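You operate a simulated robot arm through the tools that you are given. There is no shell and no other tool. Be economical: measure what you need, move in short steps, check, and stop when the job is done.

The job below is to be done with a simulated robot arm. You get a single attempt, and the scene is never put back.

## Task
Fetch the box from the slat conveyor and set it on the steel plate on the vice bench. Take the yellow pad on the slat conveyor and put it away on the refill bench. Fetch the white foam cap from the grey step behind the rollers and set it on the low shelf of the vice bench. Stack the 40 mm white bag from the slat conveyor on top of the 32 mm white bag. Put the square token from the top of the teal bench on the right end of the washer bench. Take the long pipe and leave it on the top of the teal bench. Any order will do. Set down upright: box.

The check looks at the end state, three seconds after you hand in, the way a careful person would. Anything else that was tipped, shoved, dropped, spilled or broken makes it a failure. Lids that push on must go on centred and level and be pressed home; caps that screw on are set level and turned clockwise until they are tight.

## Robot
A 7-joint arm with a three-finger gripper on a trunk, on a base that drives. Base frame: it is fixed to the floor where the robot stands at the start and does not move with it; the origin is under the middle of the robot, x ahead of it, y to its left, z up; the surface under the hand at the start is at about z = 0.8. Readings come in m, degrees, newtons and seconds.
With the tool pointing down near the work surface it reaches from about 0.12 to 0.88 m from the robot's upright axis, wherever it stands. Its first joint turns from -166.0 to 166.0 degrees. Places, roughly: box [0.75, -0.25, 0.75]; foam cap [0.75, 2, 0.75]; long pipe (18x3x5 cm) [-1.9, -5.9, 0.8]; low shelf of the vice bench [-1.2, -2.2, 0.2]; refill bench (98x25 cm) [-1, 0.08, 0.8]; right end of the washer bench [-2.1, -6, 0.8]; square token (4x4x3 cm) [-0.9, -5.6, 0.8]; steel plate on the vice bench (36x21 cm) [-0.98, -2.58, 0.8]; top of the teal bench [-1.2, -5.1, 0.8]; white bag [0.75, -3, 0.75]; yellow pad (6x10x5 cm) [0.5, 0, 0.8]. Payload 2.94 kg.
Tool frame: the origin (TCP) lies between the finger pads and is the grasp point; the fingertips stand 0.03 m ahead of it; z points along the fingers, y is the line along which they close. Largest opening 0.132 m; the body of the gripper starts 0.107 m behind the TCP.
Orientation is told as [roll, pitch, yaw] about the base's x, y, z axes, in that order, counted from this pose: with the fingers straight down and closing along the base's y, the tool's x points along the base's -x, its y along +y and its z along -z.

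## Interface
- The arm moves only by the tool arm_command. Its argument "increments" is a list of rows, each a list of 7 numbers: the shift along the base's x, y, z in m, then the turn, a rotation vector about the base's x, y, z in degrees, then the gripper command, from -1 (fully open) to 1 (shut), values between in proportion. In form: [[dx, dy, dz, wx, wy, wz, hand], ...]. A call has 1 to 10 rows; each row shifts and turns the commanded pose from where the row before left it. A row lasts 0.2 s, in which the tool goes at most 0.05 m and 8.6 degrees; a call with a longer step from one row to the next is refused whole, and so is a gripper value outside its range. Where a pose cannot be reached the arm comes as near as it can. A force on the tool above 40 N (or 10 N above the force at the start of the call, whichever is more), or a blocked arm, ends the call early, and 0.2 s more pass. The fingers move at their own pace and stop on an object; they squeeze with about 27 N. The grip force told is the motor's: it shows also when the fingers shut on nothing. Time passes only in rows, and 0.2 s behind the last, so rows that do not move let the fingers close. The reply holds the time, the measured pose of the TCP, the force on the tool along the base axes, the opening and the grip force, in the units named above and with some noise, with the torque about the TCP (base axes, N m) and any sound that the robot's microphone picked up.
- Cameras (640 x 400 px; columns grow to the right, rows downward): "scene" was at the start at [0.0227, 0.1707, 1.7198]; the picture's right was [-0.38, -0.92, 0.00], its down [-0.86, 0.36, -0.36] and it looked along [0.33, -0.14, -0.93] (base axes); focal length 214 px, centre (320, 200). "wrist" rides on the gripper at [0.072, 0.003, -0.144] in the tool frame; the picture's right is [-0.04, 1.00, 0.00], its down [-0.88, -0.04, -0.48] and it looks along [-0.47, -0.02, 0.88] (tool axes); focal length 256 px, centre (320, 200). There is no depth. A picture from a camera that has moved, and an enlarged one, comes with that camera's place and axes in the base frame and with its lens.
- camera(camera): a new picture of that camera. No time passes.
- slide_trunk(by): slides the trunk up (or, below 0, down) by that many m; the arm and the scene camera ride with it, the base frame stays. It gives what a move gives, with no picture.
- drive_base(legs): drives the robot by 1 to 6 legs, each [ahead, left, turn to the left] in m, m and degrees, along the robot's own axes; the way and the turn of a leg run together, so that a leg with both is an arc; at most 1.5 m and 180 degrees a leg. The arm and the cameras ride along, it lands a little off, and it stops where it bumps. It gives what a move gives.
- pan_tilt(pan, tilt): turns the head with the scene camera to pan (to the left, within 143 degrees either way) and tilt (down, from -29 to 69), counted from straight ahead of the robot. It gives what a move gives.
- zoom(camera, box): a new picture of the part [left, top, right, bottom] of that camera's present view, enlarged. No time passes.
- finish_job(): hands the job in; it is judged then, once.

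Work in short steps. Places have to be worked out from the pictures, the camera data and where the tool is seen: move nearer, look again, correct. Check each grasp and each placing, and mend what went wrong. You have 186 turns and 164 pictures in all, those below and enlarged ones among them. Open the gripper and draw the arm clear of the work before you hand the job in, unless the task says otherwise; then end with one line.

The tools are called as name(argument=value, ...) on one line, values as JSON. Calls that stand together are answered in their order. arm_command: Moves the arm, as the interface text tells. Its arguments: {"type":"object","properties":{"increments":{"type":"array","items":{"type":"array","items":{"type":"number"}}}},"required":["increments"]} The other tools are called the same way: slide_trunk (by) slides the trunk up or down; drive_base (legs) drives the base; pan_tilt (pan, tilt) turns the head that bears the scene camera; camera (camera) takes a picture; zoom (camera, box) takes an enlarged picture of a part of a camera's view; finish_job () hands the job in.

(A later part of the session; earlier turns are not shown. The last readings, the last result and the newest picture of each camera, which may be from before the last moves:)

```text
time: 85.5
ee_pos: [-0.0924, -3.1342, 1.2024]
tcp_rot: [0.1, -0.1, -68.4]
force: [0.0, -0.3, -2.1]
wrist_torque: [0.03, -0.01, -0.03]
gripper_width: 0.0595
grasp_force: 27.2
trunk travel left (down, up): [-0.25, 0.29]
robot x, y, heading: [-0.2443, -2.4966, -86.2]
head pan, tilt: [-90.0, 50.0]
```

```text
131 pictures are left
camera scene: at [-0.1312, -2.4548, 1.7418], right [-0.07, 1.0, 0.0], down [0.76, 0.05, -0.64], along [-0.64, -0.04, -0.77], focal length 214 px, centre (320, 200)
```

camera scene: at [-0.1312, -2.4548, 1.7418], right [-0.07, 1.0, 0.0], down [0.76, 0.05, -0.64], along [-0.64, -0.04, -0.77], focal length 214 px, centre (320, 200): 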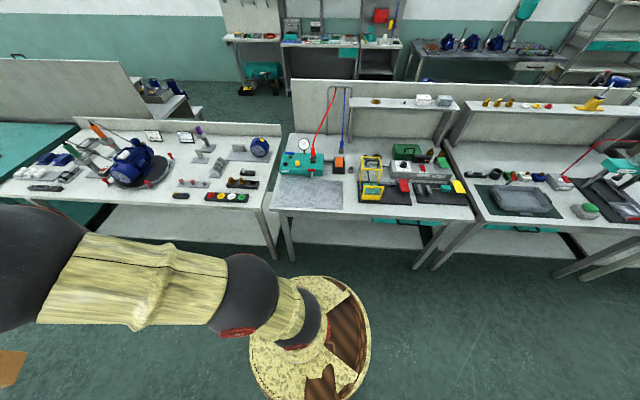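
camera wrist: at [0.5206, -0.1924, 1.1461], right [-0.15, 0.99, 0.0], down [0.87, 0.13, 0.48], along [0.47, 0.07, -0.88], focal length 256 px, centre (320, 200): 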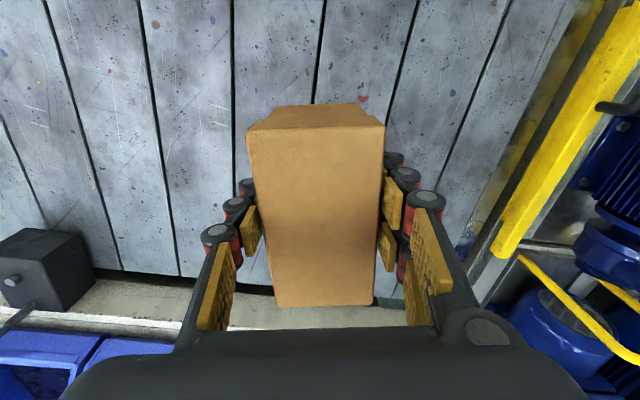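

The steel plate is seen at about (−0.96,−2.58). I turn right to face the bench.

drive_base(legs=[[0, 0, -94]])

camera(camera="wrist")

pan_tilt(pan=0, tilt=50)

camera(camera="scene")

```text
time: 89.9
ee_pos: [-0.8939, -2.585, 1.2041]
tcp_rot: [0.1, 0.0, -163.6]
force: [-0.3, 0.3, -2.8]
wrist_torque: [0.0, -0.02, -0.01]
gripper_width: 0.0595
grasp_force: 26.7
trunk travel left (down, up): [-0.25, 0.29]
robot x, y, heading: [-0.2431, -2.4895, 178.4]
head pan, tilt: [-90.0, 50.0]
```

```text
130 pictures are left
camera wrist: at [-0.8249, -2.567, 1.3479], right [0.24, -0.97, 0.0], down [-0.85, -0.21, 0.48], along [-0.46, -0.12, -0.88], focal length 256 px, centre (320, 200)
```

wrist: 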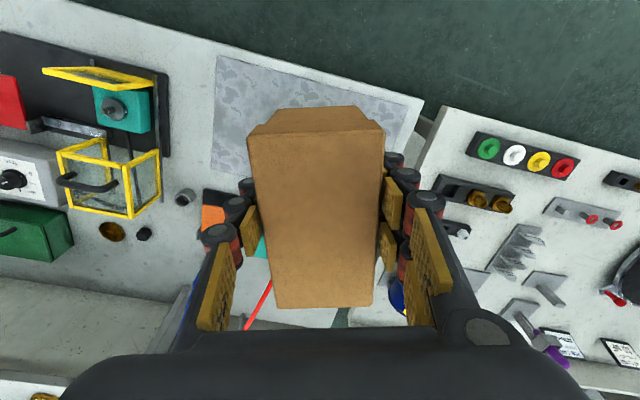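

```text
time: 91.6
ee_pos: [-0.8942, -2.5846, 1.2036]
tcp_rot: [0.2, -0.1, -163.7]
force: [1.0, -0.6, -2.4]
wrist_torque: [-0.01, 0.01, -0.01]
gripper_width: 0.0593
grasp_force: 27.1
trunk travel left (down, up): [-0.25, 0.29]
robot x, y, heading: [-0.2451, -2.4926, 178.4]
head pan, tilt: [0.0, 50.0]
```

```text
129 pictures are left
camera scene: at [-0.2945, -2.6804, 1.7417], right [0.02, 1.0, 0.0], down [0.77, -0.02, -0.64], along [-0.64, 0.02, -0.77], focal length 214 px, centre (320, 200)
```

scene: 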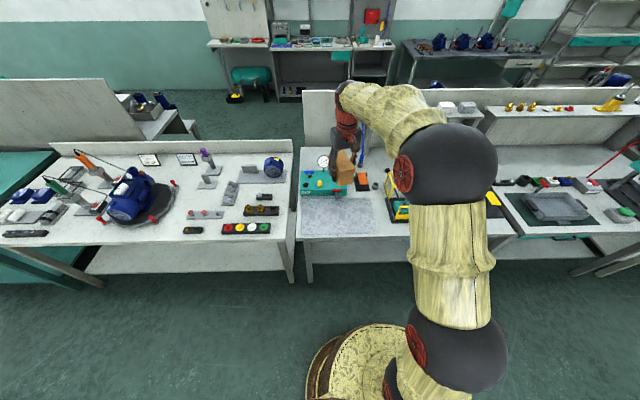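

Plate centre about (−0.97,−2.58). I align the yaw, centre over it and descend to 0.90.

arm_command(increments=[[-0.035, 0.002, 0, 0, 0, -8.2, 1], [-0.036, 0.002, 0, 0, 0, -8.2, 1], [0, 0, -0.05, 0, 0, 0, 1], [0, 0, -0.05, 0, 0, 0, 1], [0, 0, -0.05, 0, 0, 0, 1], [0, 0, -0.05, 0, 0, 0, 1], [0, 0, -0.05, 0, 0, 0, 1], [0, 0, -0.04, 0, 0, 0, 1]])

camera(camera="wrist")

zoom(camera="scene", box=[260, 130, 420, 250])

```text
time: 93.4
ee_pos: [-0.9669, -2.5843, 0.9145]
tcp_rot: [0.0, -0.1, 180.0]
force: [-0.6, -0.2, -1.2]
wrist_torque: [-0.01, -0.12, 0.02]
gripper_width: 0.0592
grasp_force: 26.5
trunk travel left (down, up): [-0.25, 0.29]
robot x, y, heading: [-0.2447, -2.494, 178.7]
head pan, tilt: [0.0, 50.0]
```

```text
128 pictures are left
camera wrist: at [-0.896, -2.5873, 1.0587], right [-0.04, -1.0, 0.0], down [-0.88, 0.04, 0.48], along [-0.48, 0.02, -0.88], focal length 256 px, centre (320, 200)
```

wrist: 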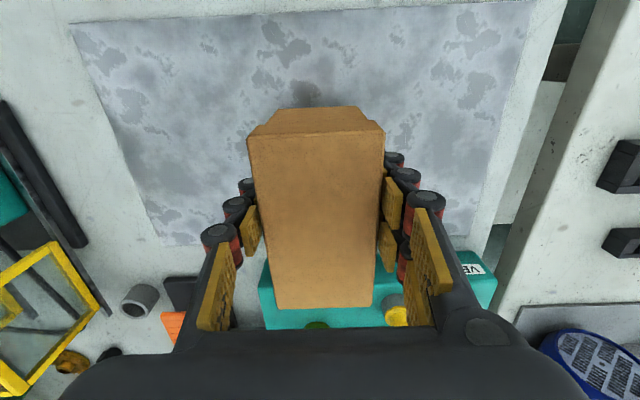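

```text
3.33 times, centred on (340, 190) of scene
camera zoom: at [-0.2954, -2.6806, 1.7417], right [0.02, 1.0, 0.0], down [0.77, -0.02, -0.64], along [-0.64, 0.02, -0.77], focal length 715 px, centre (253, 233)
```

zoom: 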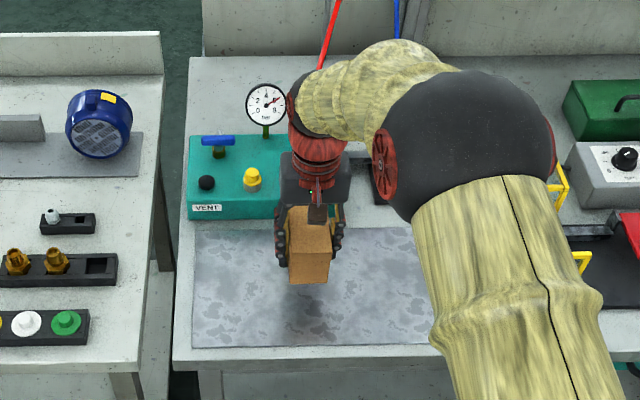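

Box hangs above the plate's middle with clearance from the pump. I lower to contact.

arm_command(increments=[[0, 0, -0.02, 0, 0, 0, 1], [0, 0, -0.02, 0, 0, 0, 1], [0, 0, -0.008, 0, 0, 0, 1], [0, 0, -0.004, 0, 0, 0, 1], [0, 0, -0.004, 0, 0, 0, 1], [0, 0, -0.004, 0, 0, 0, 1], [0, 0, -0.004, 0, 0, 0, 1], [0, 0, -0.004, 0, 0, 0, 1]])

```text
time: 95.2
ee_pos: [-0.9648, -2.5795, 0.8464]
tcp_rot: [0.1, 0.0, 180.0]
force: [-0.6, 0.2, -1.2]
wrist_torque: [0.04, 0.02, -0.04]
gripper_width: 0.0591
grasp_force: 26.8
trunk travel left (down, up): [-0.25, 0.29]
robot x, y, heading: [-0.2409, -2.495, 178.7]
head pan, tilt: [0.0, 50.0]
```

No contact yet at 0.846; continuing in 3 mm steps.

arm_command(increments=[[0, 0, -0.003, 0, 0, 0, 1], [0, 0, -0.003, 0, 0, 0, 1], [0, 0, -0.003, 0, 0, 0, 1], [0, 0, -0.003, 0, 0, 0, 1], [0, 0, -0.003, 0, 0, 0, 1]])

camera(camera="wrist")

```text
time: 96.4
ee_pos: [-0.966, -2.5805, 0.8335]
tcp_rot: [0.1, -0.3, 180.0]
force: [-5.9, 3.1, 28.3]
wrist_torque: [0.22, 0.11, -0.02]
gripper_width: 0.0596
grasp_force: 26.9
trunk travel left (down, up): [-0.25, 0.29]
robot x, y, heading: [-0.2461, -2.492, 178.8]
head pan, tilt: [0.0, 50.0]
```

```text
126 pictures are left
camera wrist: at [-0.8935, -2.5834, 0.9772], right [-0.04, -1.0, 0.0], down [-0.88, 0.04, 0.48], along [-0.48, 0.02, -0.88], focal length 256 px, centre (320, 200)
```

wrist: 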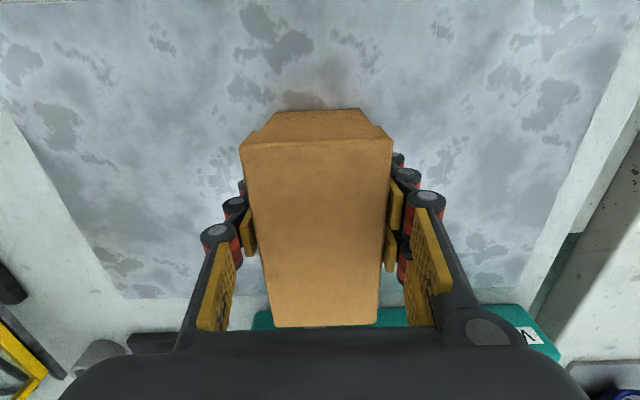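

Contact at 28 N. I release and withdraw straight up.

arm_command(increments=[[0, 0, 0.002, 0, 0, 0, 0.0], [0, 0, 0.001, 0, 0, 0, -0.3], [0, 0, 0, 0, 0, 0, -0.5], [0, 0, 0.02, 0, 0, 0, -0.5], [0, 0, 0.05, 0, 0, 0, -0.5], [0, 0, 0.05, 0, 0, 0, -0.5], [0, 0, 0.05, 0, 0, 0, -0.5], [0, 0, 0.05, 0, 0, 0, -1], [0, 0, 0.05, 0, 0, 0, -1], [0.05, 0, 0.05, 0, 0, 0, -1]])

camera(camera="wrist")

```text
refused: row 10 steps farther than a row can; nothing moved
```

```text
125 pictures are left
camera wrist: at [-0.8935, -2.5834, 0.9772], right [-0.04, -1.0, 0.0], down [-0.88, 0.04, 0.48], along [-0.48, 0.02, -0.88], focal length 256 px, centre (320, 200)
```

wrist: 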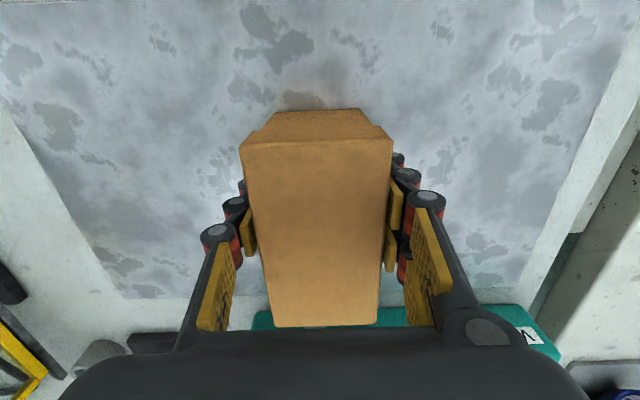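

Same, with the last row within limits.

arm_command(increments=[[0, 0, 0.002, 0, 0, 0, 0.0], [0, 0, 0.001, 0, 0, 0, -0.3], [0, 0, 0, 0, 0, 0, -0.5], [0, 0, 0.02, 0, 0, 0, -0.5], [0, 0, 0.05, 0, 0, 0, -0.5], [0, 0, 0.05, 0, 0, 0, -0.5], [0, 0, 0.05, 0, 0, 0, -0.5], [0, 0, 0.05, 0, 0, 0, -1], [0, 0, 0.05, 0, 0, 0, -1], [0, 0, 0.05, 0, 0, 0, -1]])

camera(camera="wrist")

pan_tilt(pan=140, tilt=45)

camera(camera="scene")

pan_tilt(pan=60, tilt=35)

camera(camera="scene")

```text
time: 98.6
ee_pos: [-0.9645, -2.5803, 1.1511]
tcp_rot: [0.2, 0.0, -179.9]
force: [0.2, -0.2, -0.4]
wrist_torque: [-0.02, 0.02, -0.01]
gripper_width: 0.1321
grasp_force: 0.0
trunk travel left (down, up): [-0.25, 0.29]
robot x, y, heading: [-0.2421, -2.4917, 178.6]
head pan, tilt: [0.0, 50.0]
```

```text
124 pictures are left
camera wrist: at [-0.8931, -2.5834, 1.2961], right [-0.04, -1.0, 0.0], down [-0.88, 0.04, 0.48], along [-0.48, 0.02, -0.88], focal length 256 px, centre (320, 200)
```

wrist: 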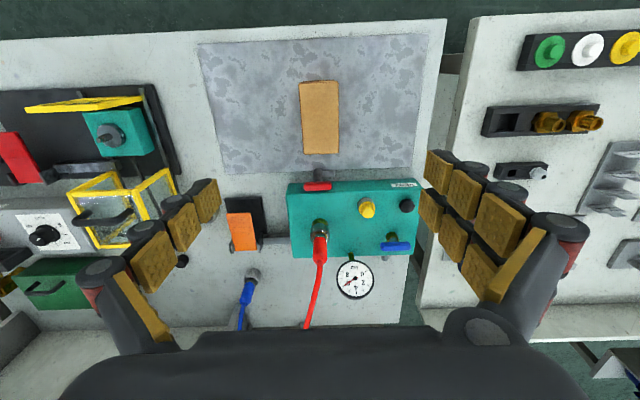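

```text
time: 100.8
ee_pos: [-0.9651, -2.5806, 1.1499]
tcp_rot: [0.1, 0.0, 180.0]
force: [0.5, -0.6, 0.6]
wrist_torque: [-0.02, -0.01, -0.02]
gripper_width: 0.1321
grasp_force: 0.1
trunk travel left (down, up): [-0.25, 0.29]
robot x, y, heading: [-0.2432, -2.4953, 178.5]
head pan, tilt: [140.0, 45.0]
```

```text
123 pictures are left
camera scene: at [-0.1564, -2.7361, 1.7487], right [-0.66, -0.75, 0.0], down [-0.53, 0.47, -0.71], along [0.53, -0.47, -0.71], focal length 214 px, centre (320, 200)
```

scene: 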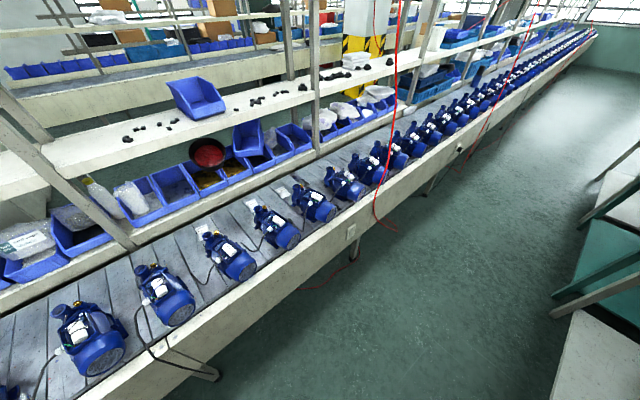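

```text
time: 102.3
ee_pos: [-0.9649, -2.5808, 1.1515]
tcp_rot: [0.0, 0.0, 180.0]
force: [-0.6, -0.2, 0.0]
wrist_torque: [0.01, 0.02, 0.03]
gripper_width: 0.1321
grasp_force: 0.0
trunk travel left (down, up): [-0.25, 0.29]
robot x, y, heading: [-0.2415, -2.4941, 178.5]
head pan, tilt: [60.0, 35.0]
```

```text
122 pictures are left
camera scene: at [-0.2632, -2.7575, 1.7635], right [-0.85, 0.52, 0.0], down [0.3, 0.49, -0.82], along [-0.43, -0.7, -0.57], focal length 214 px, centre (320, 200)
```

scene: 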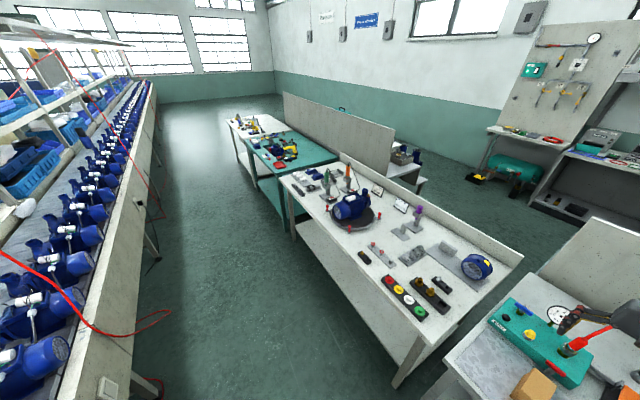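

The box stands well on the plate. Bags should be near (0.75,−3); I turn the head there and zoom.

pan_tilt(pan=140, tilt=45)

zoom(camera="scene", box=[120, 140, 380, 300])

```text
time: 103.9
ee_pos: [-0.9662, -2.58, 1.1512]
tcp_rot: [0.1, 0.0, 180.0]
force: [0.2, -1.4, 0.4]
wrist_torque: [0.02, -0.01, -0.01]
gripper_width: 0.1318
grasp_force: 0.1
trunk travel left (down, up): [-0.25, 0.29]
robot x, y, heading: [-0.2431, -2.4921, 178.5]
head pan, tilt: [140.0, 45.0]
```

```text
2.46 times, centred on (250, 220) of scene
camera zoom: at [-0.1564, -2.7361, 1.7487], right [-0.66, -0.75, 0.0], down [-0.53, 0.47, -0.71], along [0.53, -0.47, -0.71], focal length 528 px, centre (492, 151)
```

zoom: 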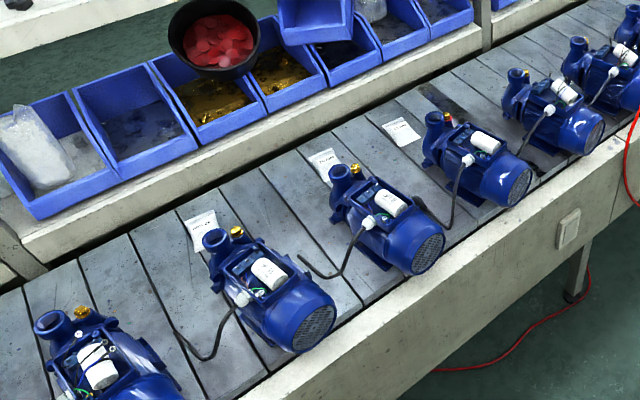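

Three small white sachets lie behind the motors near (0.78,−2.73), (0.79,−3.02), (0.76,−3.23). I retract, back off, turn to the conveyor.

arm_command(increments=[[0.05, 0, 0, 0, 0, 0, -1], [0.05, 0, 0, 0, 0, 0, -1], [0.05, 0, 0, 0, 0, 0, -1], [0.05, 0, 0, 0, 0, 0, -1], [0.05, 0, 0, 0, 0, 0, -1]])

drive_base(legs=[[-0.1, 0.25, 0], [0, 0, 181]])

pan_tilt(pan=0, tilt=45)

camera(camera="scene")

camera(camera="wrist")

```text
time: 105.1
ee_pos: [-0.7162, -2.5811, 1.1546]
tcp_rot: [0.3, -0.2, 180.0]
force: [0.5, -0.2, -0.2]
wrist_torque: [0.05, 0.0, 0.02]
gripper_width: 0.1318
grasp_force: 0.0
trunk travel left (down, up): [-0.25, 0.29]
robot x, y, heading: [-0.2423, -2.4937, 178.8]
head pan, tilt: [140.0, 45.0]
```

```text
refused: 181 is not a number from -180 to 180
```

```text
time: 107.3
ee_pos: [-0.717, -2.5804, 1.1546]
tcp_rot: [0.2, 0.1, 179.9]
force: [-0.7, -1.2, -0.2]
wrist_torque: [0.03, 0.03, -0.03]
gripper_width: 0.1323
grasp_force: 0.0
trunk travel left (down, up): [-0.25, 0.29]
robot x, y, heading: [-0.2427, -2.4933, 178.1]
head pan, tilt: [0.0, 45.0]
```

```text
120 pictures are left
camera scene: at [-0.2984, -2.6804, 1.7487], right [0.02, 1.0, 0.0], down [0.71, -0.02, -0.71], along [-0.71, 0.02, -0.71], focal length 214 px, centre (320, 200)
```

scene: 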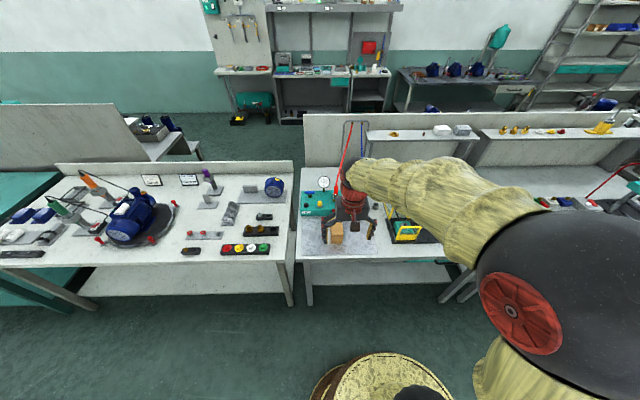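

```text
119 pictures are left
camera wrist: at [-0.646, -2.584, 1.2983], right [-0.04, -1.0, 0.0], down [-0.88, 0.04, 0.48], along [-0.48, 0.02, -0.88], focal length 256 px, centre (320, 200)
```

wrist: 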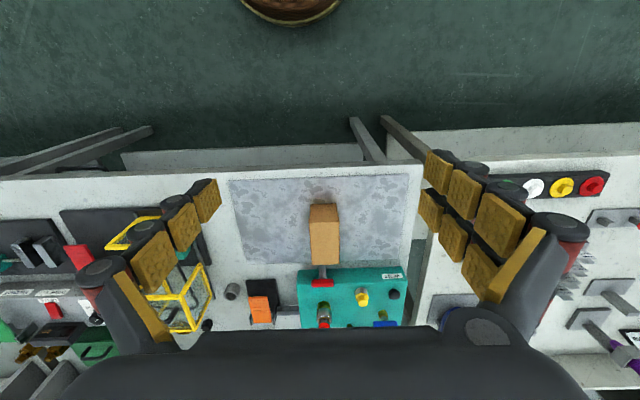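

Turning within the allowed angle.

drive_base(legs=[[-0.1, 0.25, 0], [0, 0, 180]])

camera(camera="scene")

camera(camera="wrist")

```text
time: 116.5
ee_pos: [0.3304, -2.6744, 1.1533]
tcp_rot: [0.1, 0.0, -2.0]
force: [-0.5, 0.5, 0.0]
wrist_torque: [0.02, 0.02, -0.02]
gripper_width: 0.1322
grasp_force: 0.1
trunk travel left (down, up): [-0.25, 0.29]
robot x, y, heading: [-0.1498, -2.7475, -3.4]
head pan, tilt: [0.0, 45.0]
```

```text
118 pictures are left
camera scene: at [-0.0838, -2.5573, 1.7487], right [-0.06, -1.0, 0.0], down [-0.71, 0.04, -0.71], along [0.71, -0.04, -0.71], focal length 214 px, centre (320, 200)
```

scene: 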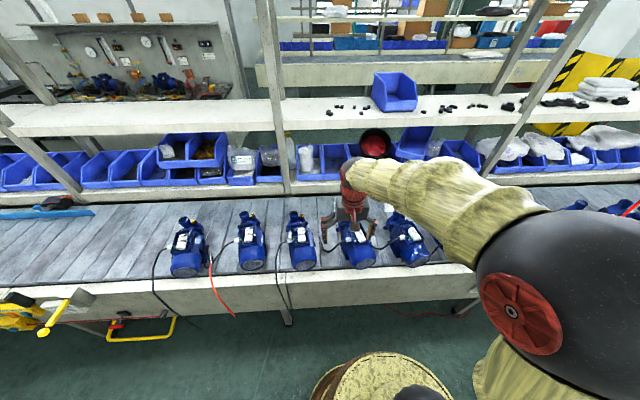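

```text
117 pictures are left
camera wrist: at [0.2575, -2.6695, 1.2983], right [0.08, 1.0, 0.0], down [0.88, -0.07, 0.48], along [0.47, -0.04, -0.88], focal length 256 px, centre (320, 200)
```

wrist: 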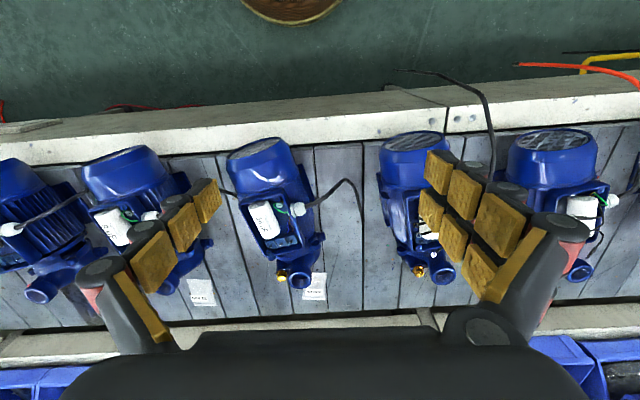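

I shift the base closer and to the right so the bags come within reach, and look from above.

drive_base(legs=[[0.17, -0.2, 3]])

arm_command(increments=[[0.05, 0, 0, 0, 0, 0, -1], [0.05, 0, 0, 0, 0, 0, -1], [0.05, 0, 0, 0, 0, 0, -1], [0.03, 0, 0, 0, 0, 0, -1]])

camera(camera="wrist")

```text
time: 118.4
ee_pos: [0.4897, -2.8636, 1.1542]
tcp_rot: [0.2, -0.1, 0.7]
force: [0.2, -0.3, 0.0]
wrist_torque: [-0.01, 0.0, -0.01]
gripper_width: 0.132
grasp_force: 0.1
trunk travel left (down, up): [-0.25, 0.29]
robot x, y, heading: [0.0137, -2.9554, -0.7]
head pan, tilt: [0.0, 45.0]
```

```text
time: 119.4
ee_pos: [0.6703, -2.8613, 1.1507]
tcp_rot: [0.1, 0.0, 0.7]
force: [0.0, -0.1, 0.3]
wrist_torque: [0.02, 0.01, -0.01]
gripper_width: 0.1319
grasp_force: 0.1
trunk travel left (down, up): [-0.25, 0.29]
robot x, y, heading: [0.0159, -2.9581, -0.7]
head pan, tilt: [0.0, 45.0]
```

```text
116 pictures are left
camera wrist: at [0.5981, -2.8599, 1.296], right [0.03, 1.0, 0.0], down [0.88, -0.03, 0.48], along [0.48, -0.01, -0.88], focal length 256 px, centre (320, 200)
```

wrist: 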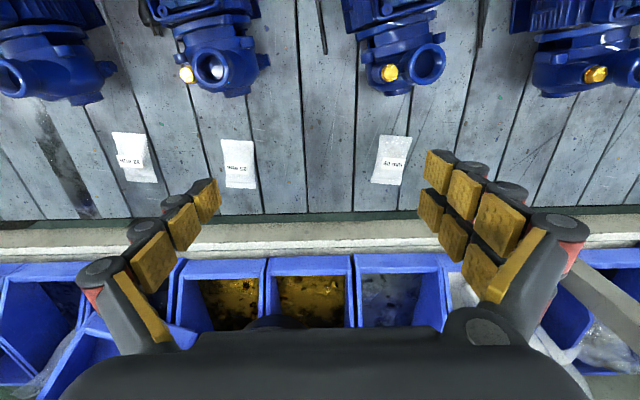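

The bags are labelled. Zooming to read.

zoom(camera="wrist", box=[90, 110, 270, 210])

zoom(camera="wrist", box=[350, 120, 440, 200])

```text
3.56 times, centred on (180, 160) of wrist
camera zoom: at [0.5981, -2.8599, 1.296], right [0.03, 1.0, 0.0], down [0.88, -0.03, 0.48], along [0.48, -0.01, -0.88], focal length 910 px, centre (818, 342)
```

zoom: 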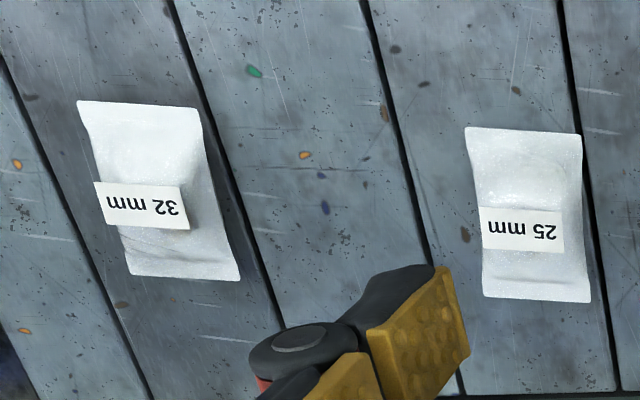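

```text
5.00 times, centred on (395, 160) of wrist
camera zoom: at [0.5981, -2.8599, 1.296], right [0.03, 1.0, 0.0], down [0.88, -0.03, 0.48], along [0.48, -0.01, -0.88], focal length 1280 px, centre (-55, 400)
```

zoom: 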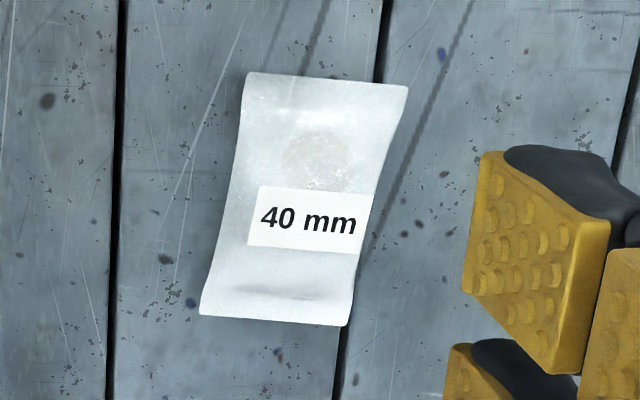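

Labels read: 40 mm is the right one at about (0.778,−2.720), 32 mm the far-left at (0.769,−3.236). I move over the 40 mm bag with yaw −8°.

arm_command(increments=[[0.036, 0.028, -0.02, 0, 0, -3, -0.6], [0.036, 0.028, -0.02, 0, 0, -3, -0.6], [0.036, 0.028, -0.02, 0, 0, -3, -0.6], [0, 0.029, -0.035, 0, 0, 0, -0.6], [0, 0.028, -0.035, 0, 0, 0, -0.6], [0, 0, -0.04, 0, 0, 0, -0.6], [0, 0, -0.04, 0, 0, 0, -0.6]])

camera(camera="wrist")

```text
time: 121.0
ee_pos: [0.7817, -2.7204, 0.9425]
tcp_rot: [0.2, -0.1, -8.2]
force: [1.0, 0.5, 1.6]
wrist_torque: [0.02, 0.02, 0.01]
gripper_width: 0.1057
grasp_force: 0.1
trunk travel left (down, up): [-0.25, 0.29]
robot x, y, heading: [0.0177, -2.9573, -0.7]
head pan, tilt: [0.0, 45.0]
```

```text
113 pictures are left
camera wrist: at [0.7095, -2.7079, 1.0866], right [0.19, 0.98, 0.0], down [0.86, -0.17, 0.48], along [0.47, -0.09, -0.88], focal length 256 px, centre (320, 200)
```

wrist: 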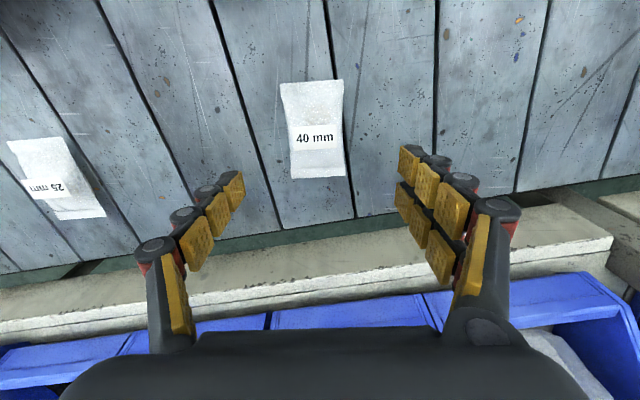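

Nearly centred. Small correction, descend to the slats, then close gently.

arm_command(increments=[[-0.005, -0.004, -0.04, 0, 0, 4, -0.6], [0, 0, -0.04, 0, 0, 0, -0.6], [0, 0, -0.02, 0, 0, 0, -0.6], [0, 0, -0.007, 0, 0, 0, -0.6]])

camera(camera="wrist")

```text
time: 122.0
ee_pos: [0.7736, -2.7263, 0.8365]
tcp_rot: [0.1, 0.1, -4.2]
force: [0.8, -0.4, -0.9]
wrist_torque: [-0.03, -0.01, -0.01]
gripper_width: 0.1052
grasp_force: 0.1
trunk travel left (down, up): [-0.25, 0.29]
robot x, y, heading: [0.0155, -2.9554, -0.5]
head pan, tilt: [0.0, 45.0]
```

```text
112 pictures are left
camera wrist: at [0.7012, -2.7175, 0.9806], right [0.12, 0.99, 0.0], down [0.87, -0.1, 0.48], along [0.47, -0.05, -0.88], focal length 256 px, centre (320, 200)
```

wrist: 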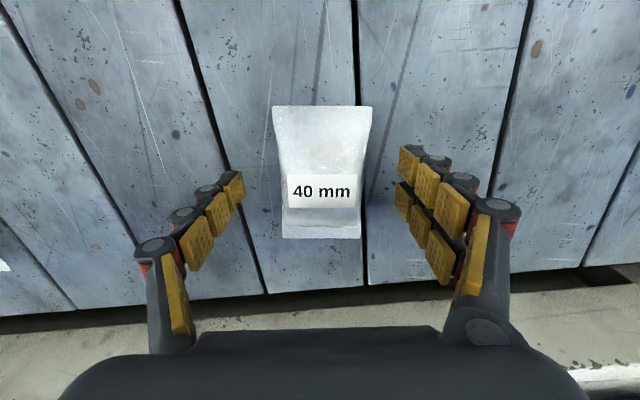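

Centred. Lower 7 mm and close.

arm_command(increments=[[0, 0, -0.007, 0, 0, 0, -0.6], [0, 0, 0, 0, 0, 0, -0.1], [0, 0, 0, 0, 0, 0, 0.2], [0, 0, 0, 0, 0, 0, 0.5], [0, 0, 0, 0, 0, 0, 0.8], [0, 0, 0, 0, 0, 0, 1], [0, 0, 0, 0, 0, 0, 1]])

camera(camera="wrist")

```text
time: 123.6
ee_pos: [0.7741, -2.7255, 0.8295]
tcp_rot: [0.1, 0.0, -4.2]
force: [-0.6, 0.6, 0.6]
wrist_torque: [0.07, -0.01, 0.02]
gripper_width: 0.0569
grasp_force: 26.7
trunk travel left (down, up): [-0.25, 0.29]
robot x, y, heading: [0.0152, -2.9612, -0.5]
head pan, tilt: [0.0, 45.0]
```

```text
111 pictures are left
camera wrist: at [0.7005, -2.7178, 0.9744], right [0.12, 0.99, 0.0], down [0.87, -0.1, 0.48], along [0.47, -0.05, -0.88], focal length 256 px, centre (320, 200)
```

wrist: 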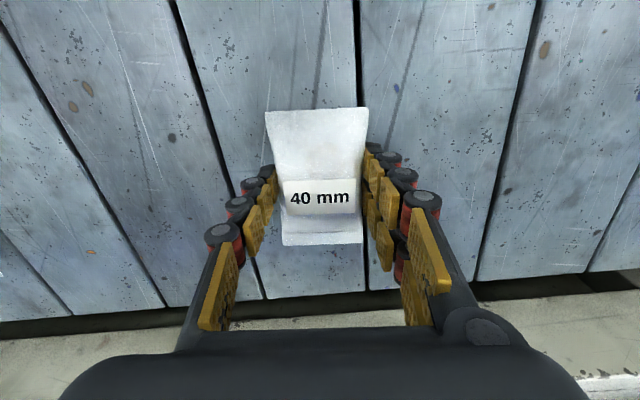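

Gripped at 0.057. Lift slowly and check.

arm_command(increments=[[0, 0, 0.004, 0, 0, 0, 1], [0, 0, 0.008, 0, 0, 0, 1], [0, 0, 0.015, 0, 0, 0, 1], [0, 0, 0.03, 0, 0, 0, 1], [0, 0, 0.04, 0, 0, 0, 1], [0, 0, 0.04, 0, 0, 0, 1]])

camera(camera="wrist")

```text
time: 125.0
ee_pos: [0.773, -2.7235, 0.9682]
tcp_rot: [0.1, 0.1, -4.3]
force: [-0.6, -0.5, -1.4]
wrist_torque: [0.03, 0.0, 0.01]
gripper_width: 0.0568
grasp_force: 26.8
trunk travel left (down, up): [-0.25, 0.29]
robot x, y, heading: [0.0193, -2.9537, -0.6]
head pan, tilt: [0.0, 45.0]
```

```text
110 pictures are left
camera wrist: at [0.7008, -2.7159, 1.1127], right [0.12, 0.99, 0.0], down [0.87, -0.1, 0.47], along [0.47, -0.05, -0.88], focal length 256 px, centre (320, 200)
```

wrist: 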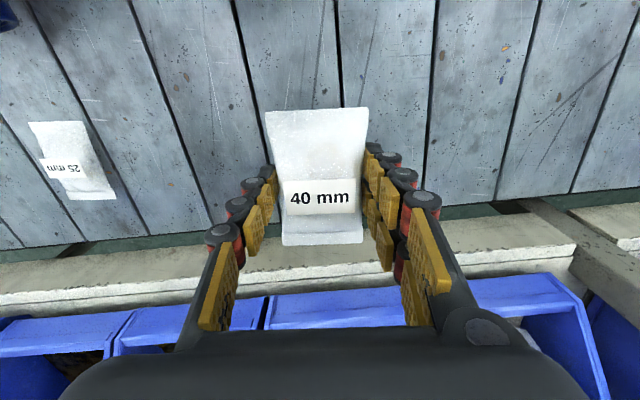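

Held. I raise a little and travel toward the 32 mm bag, stopping short to look.

arm_command(increments=[[0, -0.03, 0.03, 0, 0, 0, 1], [0, -0.05, 0.0, 0, 0, 0, 1], [0, -0.05, 0, 0, 0, 0, 1], [0, -0.05, 0, 0, 0, 0, 1], [0, -0.05, 0, 0, 0, 0, 1], [0, -0.05, 0, 0, 0, 0, 1], [0, -0.05, 0, 0, 0, 0, 1], [0, -0.05, 0, 0, 0, 0, 1]])

camera(camera="wrist")

```text
time: 126.8
ee_pos: [0.7746, -3.1084, 0.9956]
tcp_rot: [0.2, 0.2, -4.1]
force: [0.3, -1.1, -1.1]
wrist_torque: [0.0, -0.03, -0.02]
gripper_width: 0.0565
grasp_force: 27.3
trunk travel left (down, up): [-0.25, 0.29]
robot x, y, heading: [0.0138, -2.9572, -0.7]
head pan, tilt: [0.0, 45.0]
```

```text
109 pictures are left
camera wrist: at [0.7023, -3.1006, 1.1403], right [0.12, 0.99, 0.0], down [0.87, -0.1, 0.47], along [0.47, -0.05, -0.88], focal length 256 px, centre (320, 200)
```

wrist: 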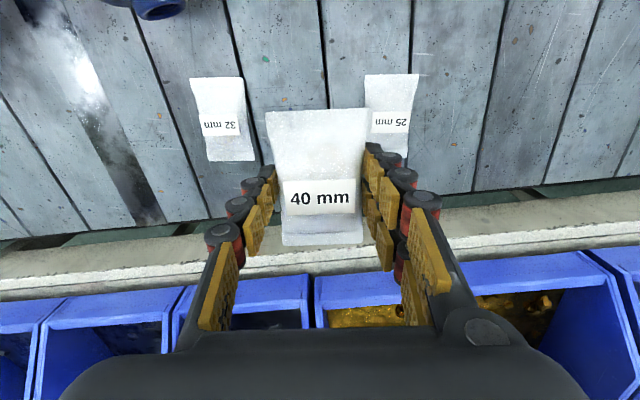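

The 32 mm bag's centre is (0.756,−3.229), axis −5°; the held bag is centred ~5 mm ahead of the TCP. I move over it and lower to 0.88.

arm_command(increments=[[-0.008, -0.04, 0, 0, 0, -1, 1], [-0.008, -0.04, 0, 0, 0, 0, 1], [-0.008, -0.041, 0, 0, 0, 0, 1], [0, 0, -0.04, 0, 0, 0, 1], [0, 0, -0.04, 0, 0, 0, 1], [0, 0, -0.03, 0, 0, 0, 1]])

camera(camera="wrist")

```text
time: 128.2
ee_pos: [0.75, -3.2271, 0.8855]
tcp_rot: [0.1, -0.1, -5.3]
force: [0.3, 0.0, -0.5]
wrist_torque: [-0.01, 0.05, 0.02]
gripper_width: 0.0568
grasp_force: 27.1
trunk travel left (down, up): [-0.25, 0.29]
robot x, y, heading: [0.0174, -2.957, -0.5]
head pan, tilt: [0.0, 45.0]
```

```text
108 pictures are left
camera wrist: at [0.6771, -3.2174, 1.0306], right [0.14, 0.99, 0.0], down [0.87, -0.12, 0.48], along [0.47, -0.06, -0.88], focal length 256 px, centre (320, 200)
```

wrist: 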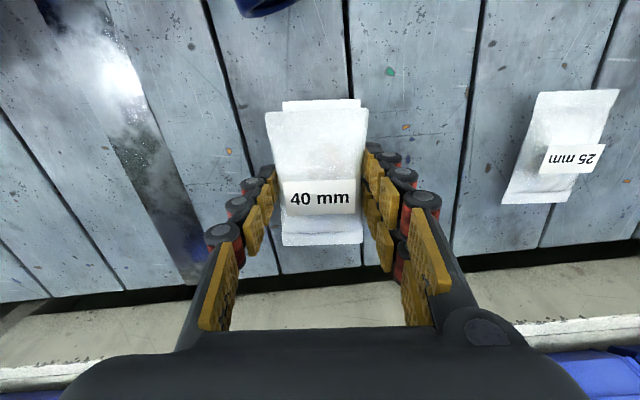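

Aligned within 4 mm; tiny correction, then lower in fine steps to contact.

arm_command(increments=[[0.003, 0.003, -0.008, 0, 0, 0, 1], [0, 0, -0.006, 0, 0, 0, 1], [0, 0, -0.004, 0, 0, 0, 1], [0, 0, -0.003, 0, 0, 0, 1], [0, 0, -0.003, 0, 0, 0, 1], [0, 0, -0.003, 0, 0, 0, 1]])

camera(camera="wrist")

```text
time: 129.6
ee_pos: [0.7525, -3.2242, 0.859]
tcp_rot: [0.1, -0.1, -5.3]
force: [0.8, 0.2, 1.8]
wrist_torque: [0.08, 0.04, -0.01]
gripper_width: 0.0565
grasp_force: 27.3
trunk travel left (down, up): [-0.25, 0.29]
robot x, y, heading: [0.0194, -2.9557, -0.8]
head pan, tilt: [0.0, 45.0]
```

```text
107 pictures are left
camera wrist: at [0.6799, -3.2145, 1.0043], right [0.13, 0.99, 0.0], down [0.87, -0.12, 0.48], along [0.47, -0.06, -0.88], focal length 256 px, centre (320, 200)
```

wrist: 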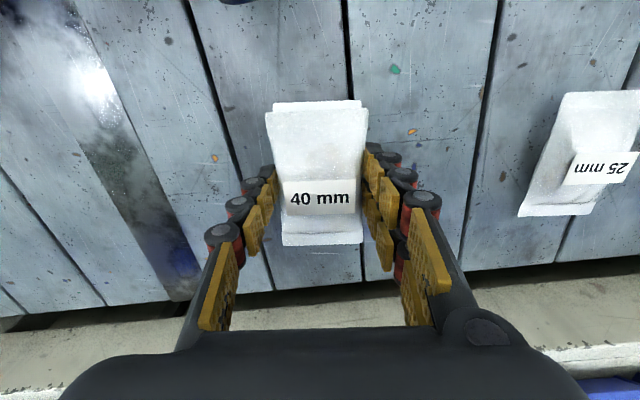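

Near contact; a few more fine steps.

arm_command(increments=[[0, 0, -0.002, 0, 0, 0, 1], [0, 0, -0.002, 0, 0, 0, 1], [0, 0, 0, 0, 0, 0, 1]])

```text
time: 130.4
ee_pos: [0.7523, -3.2243, 0.8565]
tcp_rot: [0.1, -0.2, -5.3]
force: [3.8, -1.6, 16.7]
wrist_torque: [0.04, -0.08, 0.05]
gripper_width: 0.057
grasp_force: 26.5
trunk travel left (down, up): [-0.25, 0.29]
robot x, y, heading: [0.0161, -2.9563, -0.6]
head pan, tilt: [0.0, 45.0]
```

Contact (17 N). I release slowly and rise.

arm_command(increments=[[0, 0, 0.001, 0, 0, 0, 0.2], [0, 0, 0, 0, 0, 0, 0.0], [0, 0, 0, 0, 0, 0, -0.2], [0, 0, 0, 0, 0, 0, -0.4], [0, 0, 0.02, 0, 0, 0, -0.4], [0, 0, 0.04, 0, 0, 0, -0.4], [0, 0, 0.05, 0, 0, 0, -0.4], [0, 0, 0.05, 0, 0, 0, -0.4], [-0.03, 0, 0.03, 0, 0, 0, -1]])

camera(camera="wrist")

```text
time: 132.4
ee_pos: [0.729, -3.2204, 1.0453]
tcp_rot: [0.1, -0.1, -5.3]
force: [-1.2, 0.7, -0.4]
wrist_torque: [0.0, -0.06, -0.01]
gripper_width: 0.118
grasp_force: 0.0
trunk travel left (down, up): [-0.25, 0.29]
robot x, y, heading: [0.0142, -2.9558, -0.5]
head pan, tilt: [0.0, 45.0]
```

```text
106 pictures are left
camera wrist: at [0.6565, -3.2122, 1.1902], right [0.13, 0.99, 0.0], down [0.87, -0.12, 0.48], along [0.47, -0.06, -0.88], focal length 256 px, centre (320, 200)
```

wrist: 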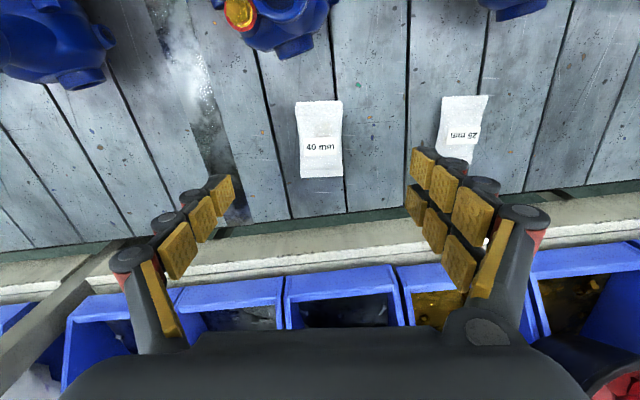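

The 40 mm bag rests squarely on the 32 mm one. Next the south benches: retract, back off, turn and drive down the aisle.

arm_command(increments=[[-0.05, 0.03, 0.03, 0, 0, 0, -1], [-0.05, 0.04, 0.02, 0, 0, 0, -1], [-0.05, 0.04, 0, 0, 0, 0, -1], [-0.05, 0.04, 0, 0, 0, 0, -1], [-0.03, 0.04, 0, 0, 0, 0, -1], [0, 0.04, 0, 0, 0, 0, -1]])

drive_base(legs=[[-0.3, 0, 0], [0, 0, -90], [1.3, 0, 0]])

pan_tilt(pan=-40, tilt=35)

camera(camera="scene")

```text
refused: row 1 steps farther than a row can; nothing moved
```

```text
time: 144.3
ee_pos: [-0.5416, -4.9754, 1.0458]
tcp_rot: [0.2, 0.0, -95.3]
force: [0.0, 0.5, -0.3]
wrist_torque: [0.0, 0.02, 0.01]
gripper_width: 0.1322
grasp_force: 0.1
trunk travel left (down, up): [-0.25, 0.29]
robot x, y, heading: [-0.2795, -4.2606, -90.7]
head pan, tilt: [0.0, 45.0]
```

```text
time: 145.4
ee_pos: [-0.5423, -4.9743, 1.045]
tcp_rot: [0.2, 0.1, -95.2]
force: [0.4, -0.4, -0.3]
wrist_torque: [0.01, 0.0, -0.02]
gripper_width: 0.1319
grasp_force: 0.1
trunk travel left (down, up): [-0.25, 0.29]
robot x, y, heading: [-0.2766, -4.2618, -90.6]
head pan, tilt: [-40.0, 35.0]
```

```text
105 pictures are left
camera scene: at [-0.1441, -4.2996, 1.7635], right [-0.76, 0.65, 0.0], down [0.37, 0.44, -0.82], along [-0.53, -0.62, -0.57], focal length 214 px, centre (320, 200)
```

scene: 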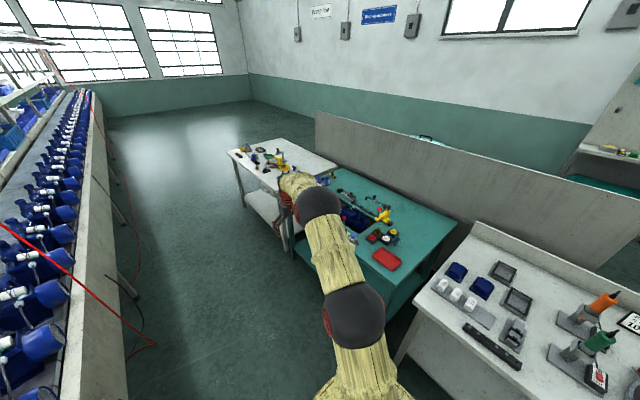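

I drive farther and look at the teal bench and what lies behind.

drive_base(legs=[[0.9, 0.0, 0]])

pan_tilt(pan=-75, tilt=45)

camera(camera="scene")

pan_tilt(pan=-30, tilt=35)

camera(camera="scene")

```text
time: 150.2
ee_pos: [-0.5311, -5.8819, 1.0438]
tcp_rot: [0.1, 0.0, -94.3]
force: [0.6, 0.1, -0.6]
wrist_torque: [-0.01, -0.02, -0.02]
gripper_width: 0.1319
grasp_force: 0.0
trunk travel left (down, up): [-0.25, 0.29]
robot x, y, heading: [-0.2774, -5.1654, -89.7]
head pan, tilt: [-40.0, 35.0]
```

```text
time: 151.2
ee_pos: [-0.5316, -5.8824, 1.0453]
tcp_rot: [0.1, 0.0, -94.2]
force: [0.1, 0.4, 0.2]
wrist_torque: [0.02, -0.01, 0.04]
gripper_width: 0.1318
grasp_force: 0.0
trunk travel left (down, up): [-0.25, 0.29]
robot x, y, heading: [-0.2794, -5.16, -89.5]
head pan, tilt: [-75.0, 45.0]
```

```text
104 pictures are left
camera scene: at [-0.1671, -5.1544, 1.7487], right [-0.27, 0.96, 0.0], down [0.68, 0.19, -0.71], along [-0.68, -0.19, -0.71], focal length 214 px, centre (320, 200)
```

scene: 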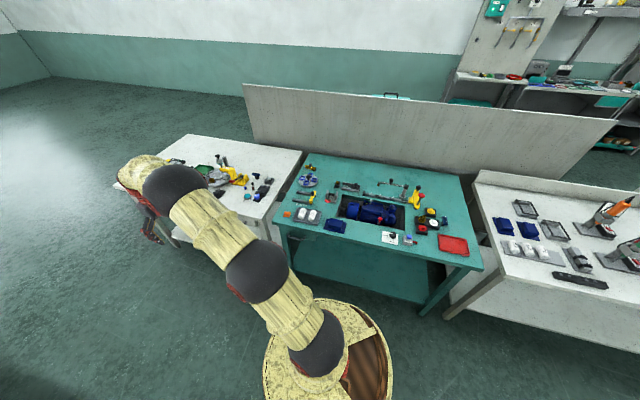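

```text
time: 152.3
ee_pos: [-0.5318, -5.8831, 1.0455]
tcp_rot: [0.0, 0.0, -94.2]
force: [0.5, 0.0, -0.4]
wrist_torque: [-0.01, -0.01, 0.03]
gripper_width: 0.132
grasp_force: 0.1
trunk travel left (down, up): [-0.25, 0.29]
robot x, y, heading: [-0.278, -5.1692, -89.6]
head pan, tilt: [-30.0, 35.0]
```

```text
103 pictures are left
camera scene: at [-0.1322, -5.2093, 1.7635], right [-0.87, 0.49, 0.0], down [0.28, 0.5, -0.82], along [-0.41, -0.71, -0.57], focal length 214 px, centre (320, 200)
```

scene: 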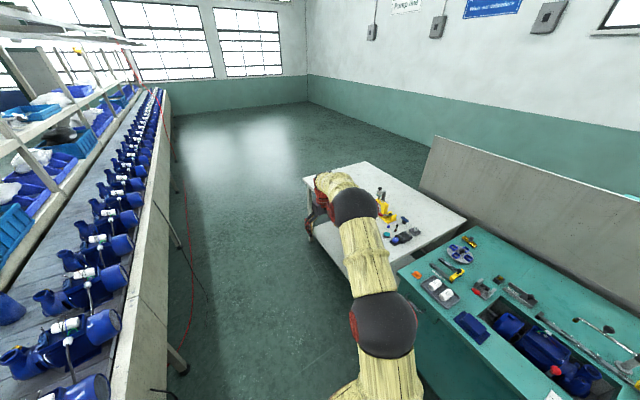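

The orange square token is at about (−0.91,−5.56) on the teal bench corner. I raise the arm, move level with it and turn to face the bench.

arm_command(increments=[[0, 0.03, 0.03, 0, 0, 0, -1], [0, 0.03, 0.03, 0, 0, 0, -1], [0, 0.03, 0.03, 0, 0, 0, -1], [0, 0.03, 0.03, 0, 0, 0, -1], [0, 0.04, 0, 0, 0, 0, -1]])

drive_base(legs=[[0.35, 0, 0], [0, 0, -90]])

camera(camera="wrist")

pan_tilt(pan=0, tilt=45)

camera(camera="scene")

```text
time: 153.5
ee_pos: [-0.5293, -5.7222, 1.1659]
tcp_rot: [0.1, -0.1, -94.3]
force: [-1.1, 0.9, 0.3]
wrist_torque: [0.01, 0.04, 0.0]
gripper_width: 0.1319
grasp_force: 0.2
trunk travel left (down, up): [-0.25, 0.29]
robot x, y, heading: [-0.2802, -5.1628, -89.7]
head pan, tilt: [-30.0, 35.0]
```

```text
time: 159.6
ee_pos: [-0.8348, -5.2729, 1.1649]
tcp_rot: [0.1, -0.1, 176.5]
force: [-0.2, 0.0, -0.1]
wrist_torque: [-0.03, 0.0, -0.01]
gripper_width: 0.1319
grasp_force: 0.0
trunk travel left (down, up): [-0.25, 0.29]
robot x, y, heading: [-0.2769, -5.5158, -178.7]
head pan, tilt: [-30.0, 35.0]
```

```text
102 pictures are left
camera wrist: at [-0.7631, -5.2808, 1.3097], right [-0.1, -0.99, 0.0], down [-0.87, 0.09, 0.48], along [-0.47, 0.05, -0.88], focal length 256 px, centre (320, 200)
```

wrist: 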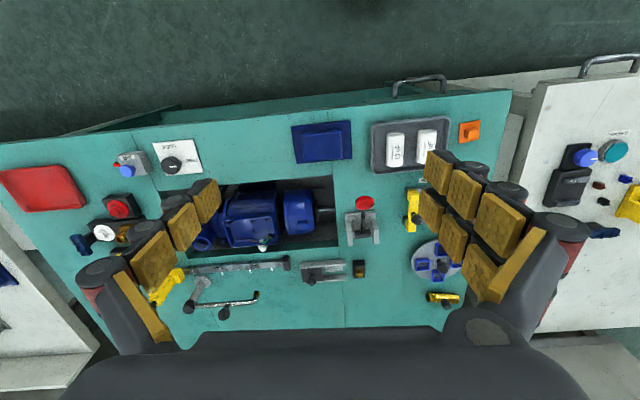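

```text
time: 160.5
ee_pos: [-0.8348, -5.2734, 1.1652]
tcp_rot: [0.1, 0.0, 176.6]
force: [-0.4, -1.2, 0.4]
wrist_torque: [0.0, 0.02, 0.0]
gripper_width: 0.1319
grasp_force: 0.1
trunk travel left (down, up): [-0.25, 0.29]
robot x, y, heading: [-0.2701, -5.5136, -178.9]
head pan, tilt: [0.0, 45.0]
```

```text
101 pictures are left
camera scene: at [-0.3212, -5.7063, 1.7487], right [-0.02, 1.0, 0.0], down [0.71, 0.01, -0.71], along [-0.71, -0.01, -0.71], focal length 214 px, centre (320, 200)
```

scene: 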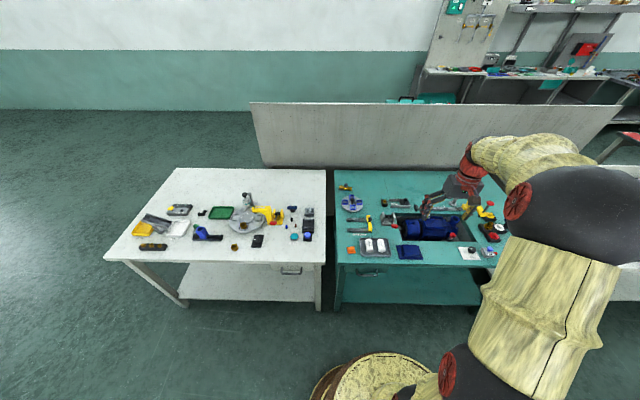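

Token located at (−0.907,−5.55). I move above it and look.

arm_command(increments=[[-0.01, -0.045, 0, 0, 0, 3.4, -1], [-0.01, -0.045, 0, 0, 0, 0, -1], [-0.01, -0.045, 0, 0, 0, 0, -1], [-0.01, -0.045, 0, 0, 0, 0, -1], [-0.01, -0.045, 0, 0, 0, 0, -1], [-0.01, -0.045, 0, 0, 0, 0, -0.5], [-0.01, -0.007, -0.04, 0, 0, 0, -0.5], [0, 0, -0.05, 0, 0, 0, -0.5], [0, 0, -0.05, 0, 0, 0, -0.5], [0, 0, -0.05, 0, 0, 0, -0.5]])

camera(camera="wrist")

```text
time: 162.7
ee_pos: [-0.9094, -5.5515, 0.9741]
tcp_rot: [0.1, -0.1, 179.8]
force: [-0.4, 0.6, -0.2]
wrist_torque: [-0.01, -0.04, -0.03]
gripper_width: 0.0987
grasp_force: 0.1
trunk travel left (down, up): [-0.25, 0.29]
robot x, y, heading: [-0.2734, -5.5149, -178.9]
head pan, tilt: [0.0, 45.0]
```

```text
100 pictures are left
camera wrist: at [-0.837, -5.5547, 1.1194], right [-0.04, -1.0, 0.0], down [-0.88, 0.04, 0.48], along [-0.48, 0.02, -0.88], focal length 256 px, centre (320, 200)
```

wrist: 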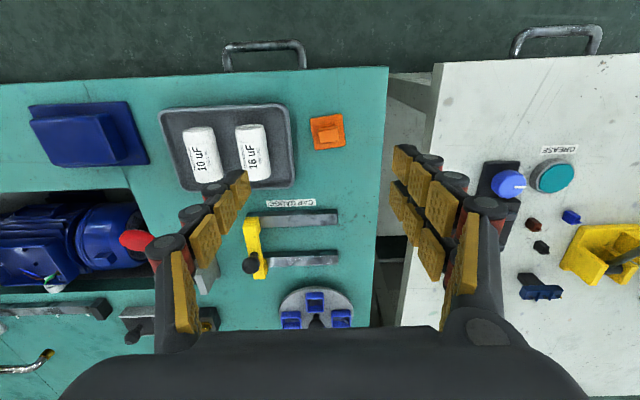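

Orange token (4×4 with small knob) at (−0.913,−5.560), turned ~+9°. A tray lies close on one side, so I turn the hand to grip along x (yaw ≈ 99°).

arm_command(increments=[[0, 0, 0, 0, 0, -8.1, -0.5], [0, 0, 0, 0, 0, -8.1, -0.5], [0, 0, 0, 0, 0, -8.1, -0.5], [0, 0, 0, 0, 0, -8.1, -0.5], [0, 0, 0, 0, 0, -8.1, -0.5], [0, 0, 0, 0, 0, -8.1, -0.5], [0, 0, 0, 0, 0, -8.1, -0.5], [0, 0, 0, 0, 0, -8.1, -0.5], [0, 0, 0, 0, 0, -8.1, -0.3], [-0.003, -0.008, -0.03, 0, 0, -8.1, -0.3]])

camera(camera="wrist")

```text
time: 164.9
ee_pos: [-0.9083, -5.5577, 0.9456]
tcp_rot: [0.2, 0.1, 98.7]
force: [-0.9, 0.6, 0.8]
wrist_torque: [-0.02, -0.01, -0.04]
gripper_width: 0.0858
grasp_force: 0.1
trunk travel left (down, up): [-0.25, 0.29]
robot x, y, heading: [-0.2749, -5.5161, -178.9]
head pan, tilt: [0.0, 45.0]
```

```text
99 pictures are left
camera wrist: at [-0.9004, -5.6299, 1.0898], right [-0.99, -0.11, 0.0], down [-0.1, 0.87, 0.48], along [-0.05, 0.47, -0.88], focal length 256 px, centre (320, 200)
```

wrist: 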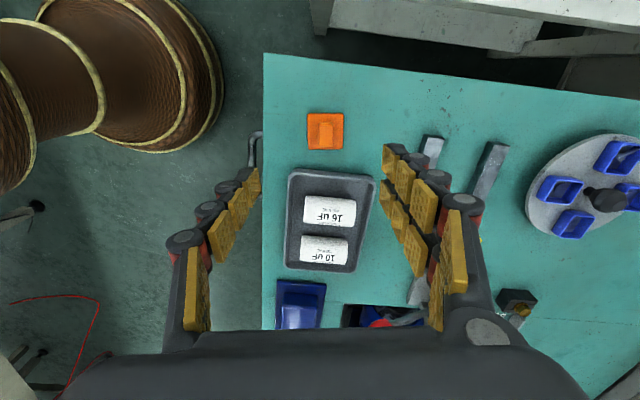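

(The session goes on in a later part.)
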